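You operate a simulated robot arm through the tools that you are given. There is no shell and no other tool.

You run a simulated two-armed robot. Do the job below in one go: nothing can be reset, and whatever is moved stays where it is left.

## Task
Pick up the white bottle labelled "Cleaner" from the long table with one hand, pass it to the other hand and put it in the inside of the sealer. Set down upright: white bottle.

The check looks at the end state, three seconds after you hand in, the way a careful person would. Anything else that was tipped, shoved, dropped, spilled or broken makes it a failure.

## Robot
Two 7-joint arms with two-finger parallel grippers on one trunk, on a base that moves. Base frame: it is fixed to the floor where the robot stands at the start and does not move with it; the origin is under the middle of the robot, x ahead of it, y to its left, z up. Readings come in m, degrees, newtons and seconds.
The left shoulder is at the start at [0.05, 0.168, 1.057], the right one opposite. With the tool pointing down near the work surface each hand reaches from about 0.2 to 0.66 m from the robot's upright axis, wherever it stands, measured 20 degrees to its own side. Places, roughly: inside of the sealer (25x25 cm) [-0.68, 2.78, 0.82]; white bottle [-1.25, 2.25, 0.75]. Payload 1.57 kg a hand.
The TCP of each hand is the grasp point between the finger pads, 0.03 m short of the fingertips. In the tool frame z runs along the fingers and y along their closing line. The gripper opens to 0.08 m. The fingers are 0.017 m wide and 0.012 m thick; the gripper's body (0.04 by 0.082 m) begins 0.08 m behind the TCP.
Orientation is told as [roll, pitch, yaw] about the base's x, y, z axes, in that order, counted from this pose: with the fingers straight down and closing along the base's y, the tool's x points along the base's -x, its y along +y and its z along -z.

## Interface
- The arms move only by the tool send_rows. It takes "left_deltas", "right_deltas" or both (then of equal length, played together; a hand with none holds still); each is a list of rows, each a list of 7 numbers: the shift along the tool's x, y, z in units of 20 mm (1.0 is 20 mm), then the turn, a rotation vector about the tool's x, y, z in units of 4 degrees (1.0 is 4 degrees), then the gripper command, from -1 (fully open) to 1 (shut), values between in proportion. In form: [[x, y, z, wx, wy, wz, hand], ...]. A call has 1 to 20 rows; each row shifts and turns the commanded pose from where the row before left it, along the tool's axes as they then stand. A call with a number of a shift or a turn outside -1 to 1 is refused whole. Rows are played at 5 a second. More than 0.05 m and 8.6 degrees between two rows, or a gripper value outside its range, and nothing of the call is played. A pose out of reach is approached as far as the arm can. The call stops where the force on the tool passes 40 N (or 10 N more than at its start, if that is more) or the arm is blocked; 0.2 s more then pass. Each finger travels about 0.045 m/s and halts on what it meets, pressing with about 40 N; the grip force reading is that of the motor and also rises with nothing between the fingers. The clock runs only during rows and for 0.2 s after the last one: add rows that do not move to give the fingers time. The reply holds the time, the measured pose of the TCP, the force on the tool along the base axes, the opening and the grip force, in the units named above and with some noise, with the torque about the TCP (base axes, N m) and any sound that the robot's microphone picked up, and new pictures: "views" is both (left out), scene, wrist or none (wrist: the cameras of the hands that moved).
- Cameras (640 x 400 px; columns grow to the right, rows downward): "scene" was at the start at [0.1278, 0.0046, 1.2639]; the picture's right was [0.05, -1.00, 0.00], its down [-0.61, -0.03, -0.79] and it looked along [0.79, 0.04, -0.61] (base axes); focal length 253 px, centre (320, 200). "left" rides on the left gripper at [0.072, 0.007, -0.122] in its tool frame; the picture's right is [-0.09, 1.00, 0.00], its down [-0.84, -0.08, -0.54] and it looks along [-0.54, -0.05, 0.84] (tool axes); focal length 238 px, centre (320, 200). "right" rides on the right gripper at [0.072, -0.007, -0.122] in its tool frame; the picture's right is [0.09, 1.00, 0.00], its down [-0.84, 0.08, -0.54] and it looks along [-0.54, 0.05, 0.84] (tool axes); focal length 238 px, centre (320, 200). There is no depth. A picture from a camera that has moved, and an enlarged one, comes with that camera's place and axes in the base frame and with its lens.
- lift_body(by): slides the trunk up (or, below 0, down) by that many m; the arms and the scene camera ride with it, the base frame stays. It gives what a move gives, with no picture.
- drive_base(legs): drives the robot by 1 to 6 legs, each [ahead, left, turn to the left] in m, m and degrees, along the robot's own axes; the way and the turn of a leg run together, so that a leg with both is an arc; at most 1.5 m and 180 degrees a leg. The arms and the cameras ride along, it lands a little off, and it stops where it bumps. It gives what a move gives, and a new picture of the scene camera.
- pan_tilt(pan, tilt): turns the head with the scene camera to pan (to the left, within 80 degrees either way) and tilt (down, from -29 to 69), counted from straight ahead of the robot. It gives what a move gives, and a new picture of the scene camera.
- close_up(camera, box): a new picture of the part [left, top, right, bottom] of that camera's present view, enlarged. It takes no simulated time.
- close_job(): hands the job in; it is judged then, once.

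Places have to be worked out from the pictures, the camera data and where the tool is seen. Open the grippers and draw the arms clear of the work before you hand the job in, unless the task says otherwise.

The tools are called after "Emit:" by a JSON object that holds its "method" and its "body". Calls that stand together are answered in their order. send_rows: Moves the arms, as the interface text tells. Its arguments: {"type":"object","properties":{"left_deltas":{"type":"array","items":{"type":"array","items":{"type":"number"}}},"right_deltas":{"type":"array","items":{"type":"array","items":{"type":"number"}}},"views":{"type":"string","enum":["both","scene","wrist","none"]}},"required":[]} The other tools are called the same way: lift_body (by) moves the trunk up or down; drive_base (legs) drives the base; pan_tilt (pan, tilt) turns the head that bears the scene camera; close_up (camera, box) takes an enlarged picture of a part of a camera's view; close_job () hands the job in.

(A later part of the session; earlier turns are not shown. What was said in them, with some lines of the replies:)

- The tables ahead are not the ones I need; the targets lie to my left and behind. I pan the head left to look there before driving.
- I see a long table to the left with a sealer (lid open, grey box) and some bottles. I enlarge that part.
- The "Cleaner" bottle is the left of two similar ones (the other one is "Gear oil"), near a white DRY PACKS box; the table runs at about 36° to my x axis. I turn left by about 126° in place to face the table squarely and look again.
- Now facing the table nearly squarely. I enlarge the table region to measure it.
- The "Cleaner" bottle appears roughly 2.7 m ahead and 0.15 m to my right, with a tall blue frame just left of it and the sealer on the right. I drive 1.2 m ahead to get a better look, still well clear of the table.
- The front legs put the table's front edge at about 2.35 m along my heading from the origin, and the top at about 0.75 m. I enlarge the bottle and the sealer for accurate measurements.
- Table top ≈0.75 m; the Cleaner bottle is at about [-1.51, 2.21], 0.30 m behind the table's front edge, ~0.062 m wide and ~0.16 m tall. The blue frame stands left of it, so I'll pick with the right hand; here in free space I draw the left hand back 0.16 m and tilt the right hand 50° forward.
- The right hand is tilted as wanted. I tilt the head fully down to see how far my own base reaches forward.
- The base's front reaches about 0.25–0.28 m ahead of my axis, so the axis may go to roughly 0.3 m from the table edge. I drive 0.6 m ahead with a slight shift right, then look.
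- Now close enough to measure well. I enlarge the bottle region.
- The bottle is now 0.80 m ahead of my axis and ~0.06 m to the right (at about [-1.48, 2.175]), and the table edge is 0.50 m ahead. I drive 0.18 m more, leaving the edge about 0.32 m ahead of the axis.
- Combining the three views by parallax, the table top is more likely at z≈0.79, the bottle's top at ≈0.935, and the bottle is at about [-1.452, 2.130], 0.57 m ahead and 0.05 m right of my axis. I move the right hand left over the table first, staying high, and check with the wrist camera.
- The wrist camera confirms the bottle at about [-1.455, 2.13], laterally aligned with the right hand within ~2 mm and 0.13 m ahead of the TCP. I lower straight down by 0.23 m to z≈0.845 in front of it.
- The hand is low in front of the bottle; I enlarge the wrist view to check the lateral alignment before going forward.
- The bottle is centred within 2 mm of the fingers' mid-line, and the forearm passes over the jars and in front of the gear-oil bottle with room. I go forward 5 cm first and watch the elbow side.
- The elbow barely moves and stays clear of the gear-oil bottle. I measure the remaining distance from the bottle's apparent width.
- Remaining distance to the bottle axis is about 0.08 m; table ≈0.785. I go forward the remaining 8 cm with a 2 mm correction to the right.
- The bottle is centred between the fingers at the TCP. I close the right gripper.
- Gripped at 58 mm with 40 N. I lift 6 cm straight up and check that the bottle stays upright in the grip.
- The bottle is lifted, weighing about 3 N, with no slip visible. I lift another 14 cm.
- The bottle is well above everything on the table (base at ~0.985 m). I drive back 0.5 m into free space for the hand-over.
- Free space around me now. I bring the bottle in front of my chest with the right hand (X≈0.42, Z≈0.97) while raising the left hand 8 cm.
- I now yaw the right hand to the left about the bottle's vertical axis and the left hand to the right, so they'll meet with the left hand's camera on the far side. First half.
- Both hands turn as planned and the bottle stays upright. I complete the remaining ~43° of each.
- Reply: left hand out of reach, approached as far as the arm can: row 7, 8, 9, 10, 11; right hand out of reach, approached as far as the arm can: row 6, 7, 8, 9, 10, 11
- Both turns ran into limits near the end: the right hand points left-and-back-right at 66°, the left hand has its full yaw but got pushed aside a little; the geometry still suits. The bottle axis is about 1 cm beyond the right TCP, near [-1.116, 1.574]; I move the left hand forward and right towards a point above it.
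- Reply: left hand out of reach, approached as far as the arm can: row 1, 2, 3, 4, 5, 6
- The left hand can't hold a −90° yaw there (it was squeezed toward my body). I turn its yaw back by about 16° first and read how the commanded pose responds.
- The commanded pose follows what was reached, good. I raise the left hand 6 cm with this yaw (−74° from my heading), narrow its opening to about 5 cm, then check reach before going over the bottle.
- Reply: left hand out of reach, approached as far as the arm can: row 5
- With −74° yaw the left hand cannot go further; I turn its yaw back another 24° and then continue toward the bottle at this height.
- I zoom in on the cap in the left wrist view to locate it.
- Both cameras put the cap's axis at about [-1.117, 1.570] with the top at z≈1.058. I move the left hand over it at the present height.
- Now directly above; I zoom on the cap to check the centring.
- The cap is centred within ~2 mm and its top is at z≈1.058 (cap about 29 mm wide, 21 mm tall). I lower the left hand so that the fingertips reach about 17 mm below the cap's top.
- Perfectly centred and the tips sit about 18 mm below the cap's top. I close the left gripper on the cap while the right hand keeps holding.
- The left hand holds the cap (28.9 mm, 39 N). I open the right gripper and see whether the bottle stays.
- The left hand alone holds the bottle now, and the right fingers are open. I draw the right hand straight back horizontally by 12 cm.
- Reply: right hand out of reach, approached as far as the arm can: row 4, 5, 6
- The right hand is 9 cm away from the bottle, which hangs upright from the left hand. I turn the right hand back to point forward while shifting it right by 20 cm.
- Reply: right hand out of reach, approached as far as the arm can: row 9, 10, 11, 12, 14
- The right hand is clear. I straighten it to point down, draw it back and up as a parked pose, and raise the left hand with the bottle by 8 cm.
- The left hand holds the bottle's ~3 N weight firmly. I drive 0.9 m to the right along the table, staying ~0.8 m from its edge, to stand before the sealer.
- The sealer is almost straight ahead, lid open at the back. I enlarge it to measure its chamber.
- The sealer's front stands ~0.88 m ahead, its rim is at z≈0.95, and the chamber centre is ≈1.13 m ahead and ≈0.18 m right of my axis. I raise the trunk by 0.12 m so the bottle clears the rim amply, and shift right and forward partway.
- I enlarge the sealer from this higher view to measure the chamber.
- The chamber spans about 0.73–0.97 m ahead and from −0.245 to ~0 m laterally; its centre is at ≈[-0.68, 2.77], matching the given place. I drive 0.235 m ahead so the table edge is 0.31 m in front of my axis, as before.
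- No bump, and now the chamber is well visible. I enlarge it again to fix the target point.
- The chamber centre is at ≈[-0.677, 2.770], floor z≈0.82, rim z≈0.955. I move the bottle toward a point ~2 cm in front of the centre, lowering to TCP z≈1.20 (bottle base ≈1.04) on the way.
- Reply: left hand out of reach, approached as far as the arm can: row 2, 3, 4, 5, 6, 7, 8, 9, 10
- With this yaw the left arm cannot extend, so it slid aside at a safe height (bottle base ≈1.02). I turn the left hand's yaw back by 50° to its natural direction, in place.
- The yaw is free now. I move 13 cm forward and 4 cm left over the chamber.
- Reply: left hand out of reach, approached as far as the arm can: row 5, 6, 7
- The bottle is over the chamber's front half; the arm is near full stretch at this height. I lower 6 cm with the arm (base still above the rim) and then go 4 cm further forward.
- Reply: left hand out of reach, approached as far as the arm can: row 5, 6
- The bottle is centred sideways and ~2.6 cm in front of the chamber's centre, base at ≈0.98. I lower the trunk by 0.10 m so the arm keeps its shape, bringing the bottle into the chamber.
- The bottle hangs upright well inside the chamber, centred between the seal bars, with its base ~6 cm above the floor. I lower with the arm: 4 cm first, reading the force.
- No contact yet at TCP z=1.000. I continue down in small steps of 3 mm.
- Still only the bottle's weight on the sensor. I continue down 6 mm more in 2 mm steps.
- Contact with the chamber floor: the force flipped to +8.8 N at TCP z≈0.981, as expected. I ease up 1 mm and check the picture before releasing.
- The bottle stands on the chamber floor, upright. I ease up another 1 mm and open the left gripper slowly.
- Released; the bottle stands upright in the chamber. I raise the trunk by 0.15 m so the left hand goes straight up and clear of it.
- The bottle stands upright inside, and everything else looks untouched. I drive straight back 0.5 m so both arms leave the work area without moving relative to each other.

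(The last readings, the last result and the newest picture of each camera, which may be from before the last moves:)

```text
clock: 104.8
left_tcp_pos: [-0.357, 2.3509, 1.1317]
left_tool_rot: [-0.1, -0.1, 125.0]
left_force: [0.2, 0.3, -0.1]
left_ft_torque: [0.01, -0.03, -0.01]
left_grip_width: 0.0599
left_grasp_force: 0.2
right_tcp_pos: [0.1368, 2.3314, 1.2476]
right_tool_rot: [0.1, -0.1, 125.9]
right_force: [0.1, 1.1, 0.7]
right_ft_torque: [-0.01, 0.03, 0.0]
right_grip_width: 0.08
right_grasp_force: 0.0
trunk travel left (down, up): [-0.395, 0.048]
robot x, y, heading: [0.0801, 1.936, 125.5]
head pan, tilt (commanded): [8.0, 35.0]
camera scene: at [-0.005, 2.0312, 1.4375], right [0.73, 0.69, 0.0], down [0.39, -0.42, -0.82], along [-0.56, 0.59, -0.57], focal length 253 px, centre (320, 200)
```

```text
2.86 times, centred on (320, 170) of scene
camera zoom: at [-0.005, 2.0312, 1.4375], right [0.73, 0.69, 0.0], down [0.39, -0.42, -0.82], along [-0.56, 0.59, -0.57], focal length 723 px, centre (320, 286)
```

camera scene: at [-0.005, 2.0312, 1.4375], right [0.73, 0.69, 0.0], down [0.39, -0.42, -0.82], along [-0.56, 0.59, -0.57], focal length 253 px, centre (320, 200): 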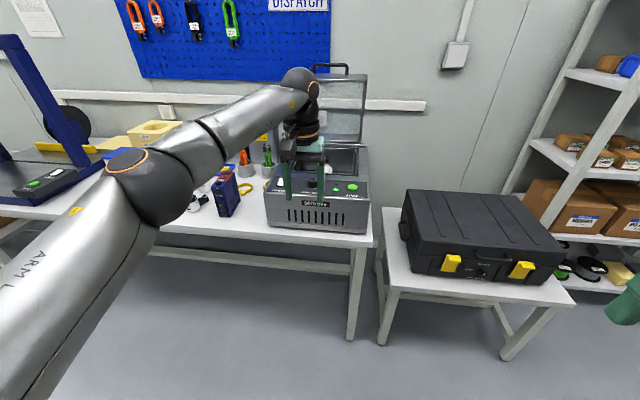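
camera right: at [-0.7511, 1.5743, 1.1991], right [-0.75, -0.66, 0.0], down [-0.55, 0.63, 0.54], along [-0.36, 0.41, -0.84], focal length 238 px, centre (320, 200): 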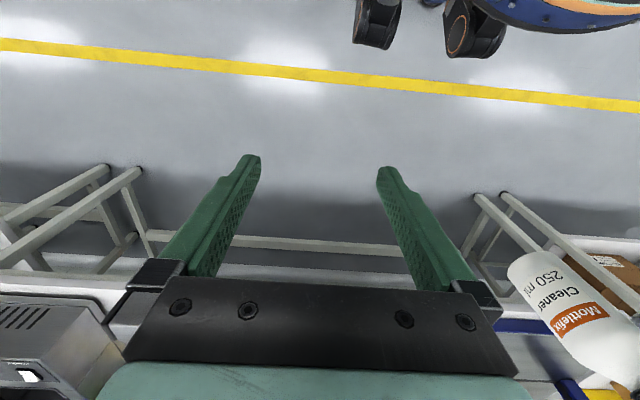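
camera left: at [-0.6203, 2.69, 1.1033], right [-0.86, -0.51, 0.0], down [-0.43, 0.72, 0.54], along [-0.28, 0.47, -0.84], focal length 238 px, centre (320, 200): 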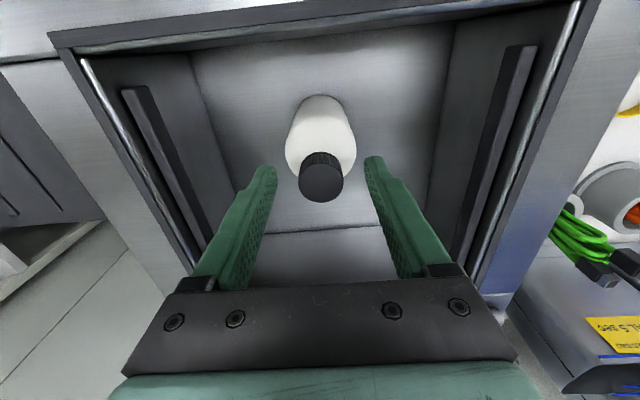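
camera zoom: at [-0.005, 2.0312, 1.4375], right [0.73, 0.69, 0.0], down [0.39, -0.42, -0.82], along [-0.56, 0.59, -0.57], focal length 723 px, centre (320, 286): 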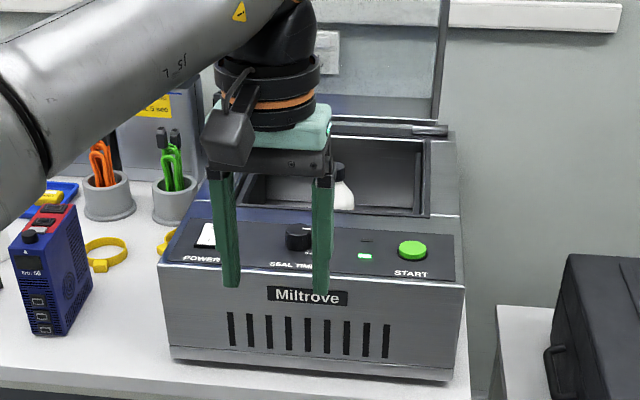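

The bottle's cap and shoulder are visible upright in the chamber. I open the left gripper fully and draw the arm back 0.2 m, then check the final scene.

Emit:
{"method": "send_rows", "body": {"left_deltas": [[1, 0.3, 0, 0, 0, 0, -1], [1, 0.3, 0, 0, 0, 0, -1], [1, 0.3, 0, 0, 0, 0, -1], [1, 0.3, 0, 0, 0, 0, -1], [1, 0.3, 0, 0, 0, 0, -1], [1, 0.3, 0, 0, 0, 0, -1], [1, 0.3, 0, 0, 0, 0, -1], [1, 0.3, 0, 0, 0, 0, -1], [1, 0.3, 0, 0, 0, 0, -1], [1, 0.3, 0, 0, 0, 0, -1]], "views": "scene"}}

Emit:
{"method": "close_up", "body": {"camera": "scene", "box": [230, 100, 410, 240]}}

Emit:
{"method": "pan_tilt", "body": {"pan": 35, "tilt": 30}}

```text
clock: 107.0
left_tcp_pos: [-0.2892, 2.1515, 1.1322]
left_tool_rot: [-0.1, -0.1, 125.1]
left_force: [-0.2, -0.4, 0.4]
left_ft_torque: [0.0, 0.01, -0.02]
left_grip_width: 0.0799
left_grasp_force: 0.0
right_tcp_pos: [0.1379, 2.3323, 1.2479]
right_tool_rot: [-0.1, -0.1, 125.9]
right_force: [0.3, -0.1, 0.6]
right_ft_torque: [0.0, 0.02, 0.01]
right_grip_width: 0.0801
right_grasp_force: 0.0
trunk travel left (down, up): [-0.395, 0.048]
robot x, y, heading: [0.0735, 1.9336, 125.5]
head pan, tilt (commanded): [8.0, 35.0]
camera scene: at [-0.005, 2.0309, 1.4376], right [0.73, 0.69, 0.0], down [0.39, -0.42, -0.82], along [-0.56, 0.6, -0.57], focal length 253 px, centre (320, 200)
```

scene: 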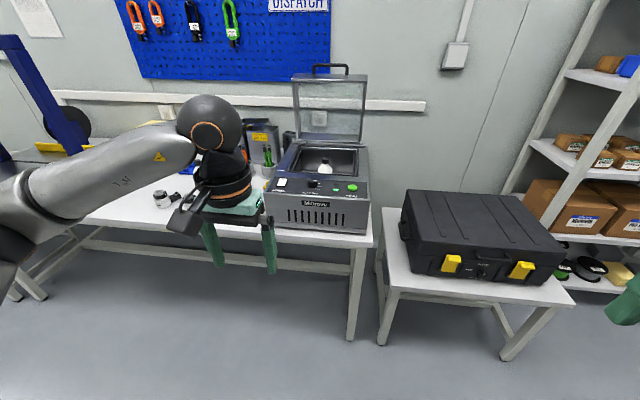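

```text
2.86 times, centred on (320, 170) of scene
camera zoom: at [-0.005, 2.0309, 1.4376], right [0.73, 0.69, 0.0], down [0.39, -0.42, -0.82], along [-0.56, 0.6, -0.57], focal length 723 px, centre (320, 286)
```

zoom: 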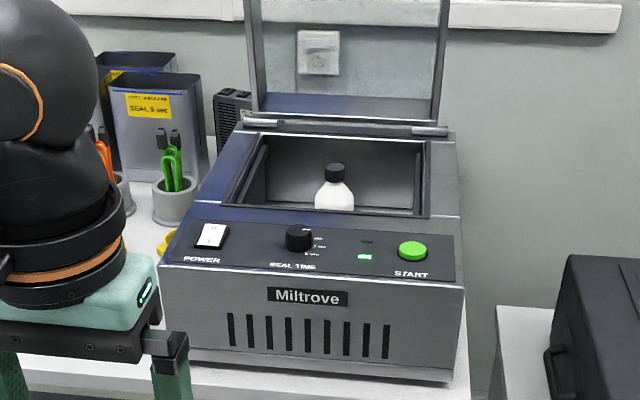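

```text
clock: 107.9
left_tcp_pos: [-0.2891, 2.1524, 1.131]
left_tool_rot: [0.0, 0.0, 125.2]
left_force: [0.6, -0.3, -0.3]
left_ft_torque: [-0.01, 0.01, -0.01]
left_grip_width: 0.08
left_grasp_force: 0.0
right_tcp_pos: [0.1376, 2.3333, 1.249]
right_tool_rot: [0.0, -0.1, 126.0]
right_force: [0.1, -0.8, -0.6]
right_ft_torque: [-0.04, -0.02, -0.01]
right_grip_width: 0.0797
right_grasp_force: 0.1
trunk travel left (down, up): [-0.395, 0.048]
robot x, y, heading: [0.0774, 1.9313, 125.1]
head pan, tilt (commanded): [35.0, 30.0]
camera scene: at [-0.0297, 1.9976, 1.4454], right [0.34, 0.94, 0.0], down [0.47, -0.17, -0.87], along [-0.82, 0.29, -0.5], focal length 253 px, centre (320, 200)
```

scene: 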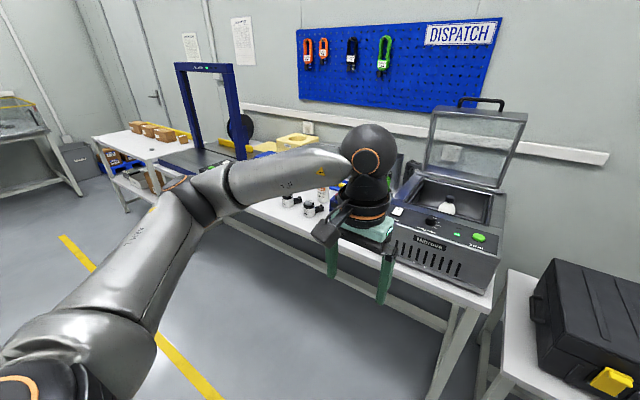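

The Cleaner bottle stands upright in the sealer's chamber, the gear-oil bottle, jars and other items stand as before, both grippers are open, and both arms are clear of the table. I hand the job in.

Emit:
{"method": "close_job", "body": {}}

```text
The job is handed in.
```

The white "Cleaner" bottle is standing upright inside the sealer's chamber, and I have handed the job in.

- **Pick-up:** I took it from the long table with the right hand. It was the left of two similar bottles; the other is labelled "Gear oil".
- **Pass:** I handed it over to the left hand in the open space in front of the table.
- **Placing:** I lowered it with the left hand until the force reading showed it touching the chamber floor, then let go. It sits roughly 3 cm in front of the chamber's centre, between the two seal bars.

In the last pictures, the items I could see on the table had not moved or fallen. The raised left arm hid part of the table. Both grippers are open, and both arms are drawn back clear of the table.
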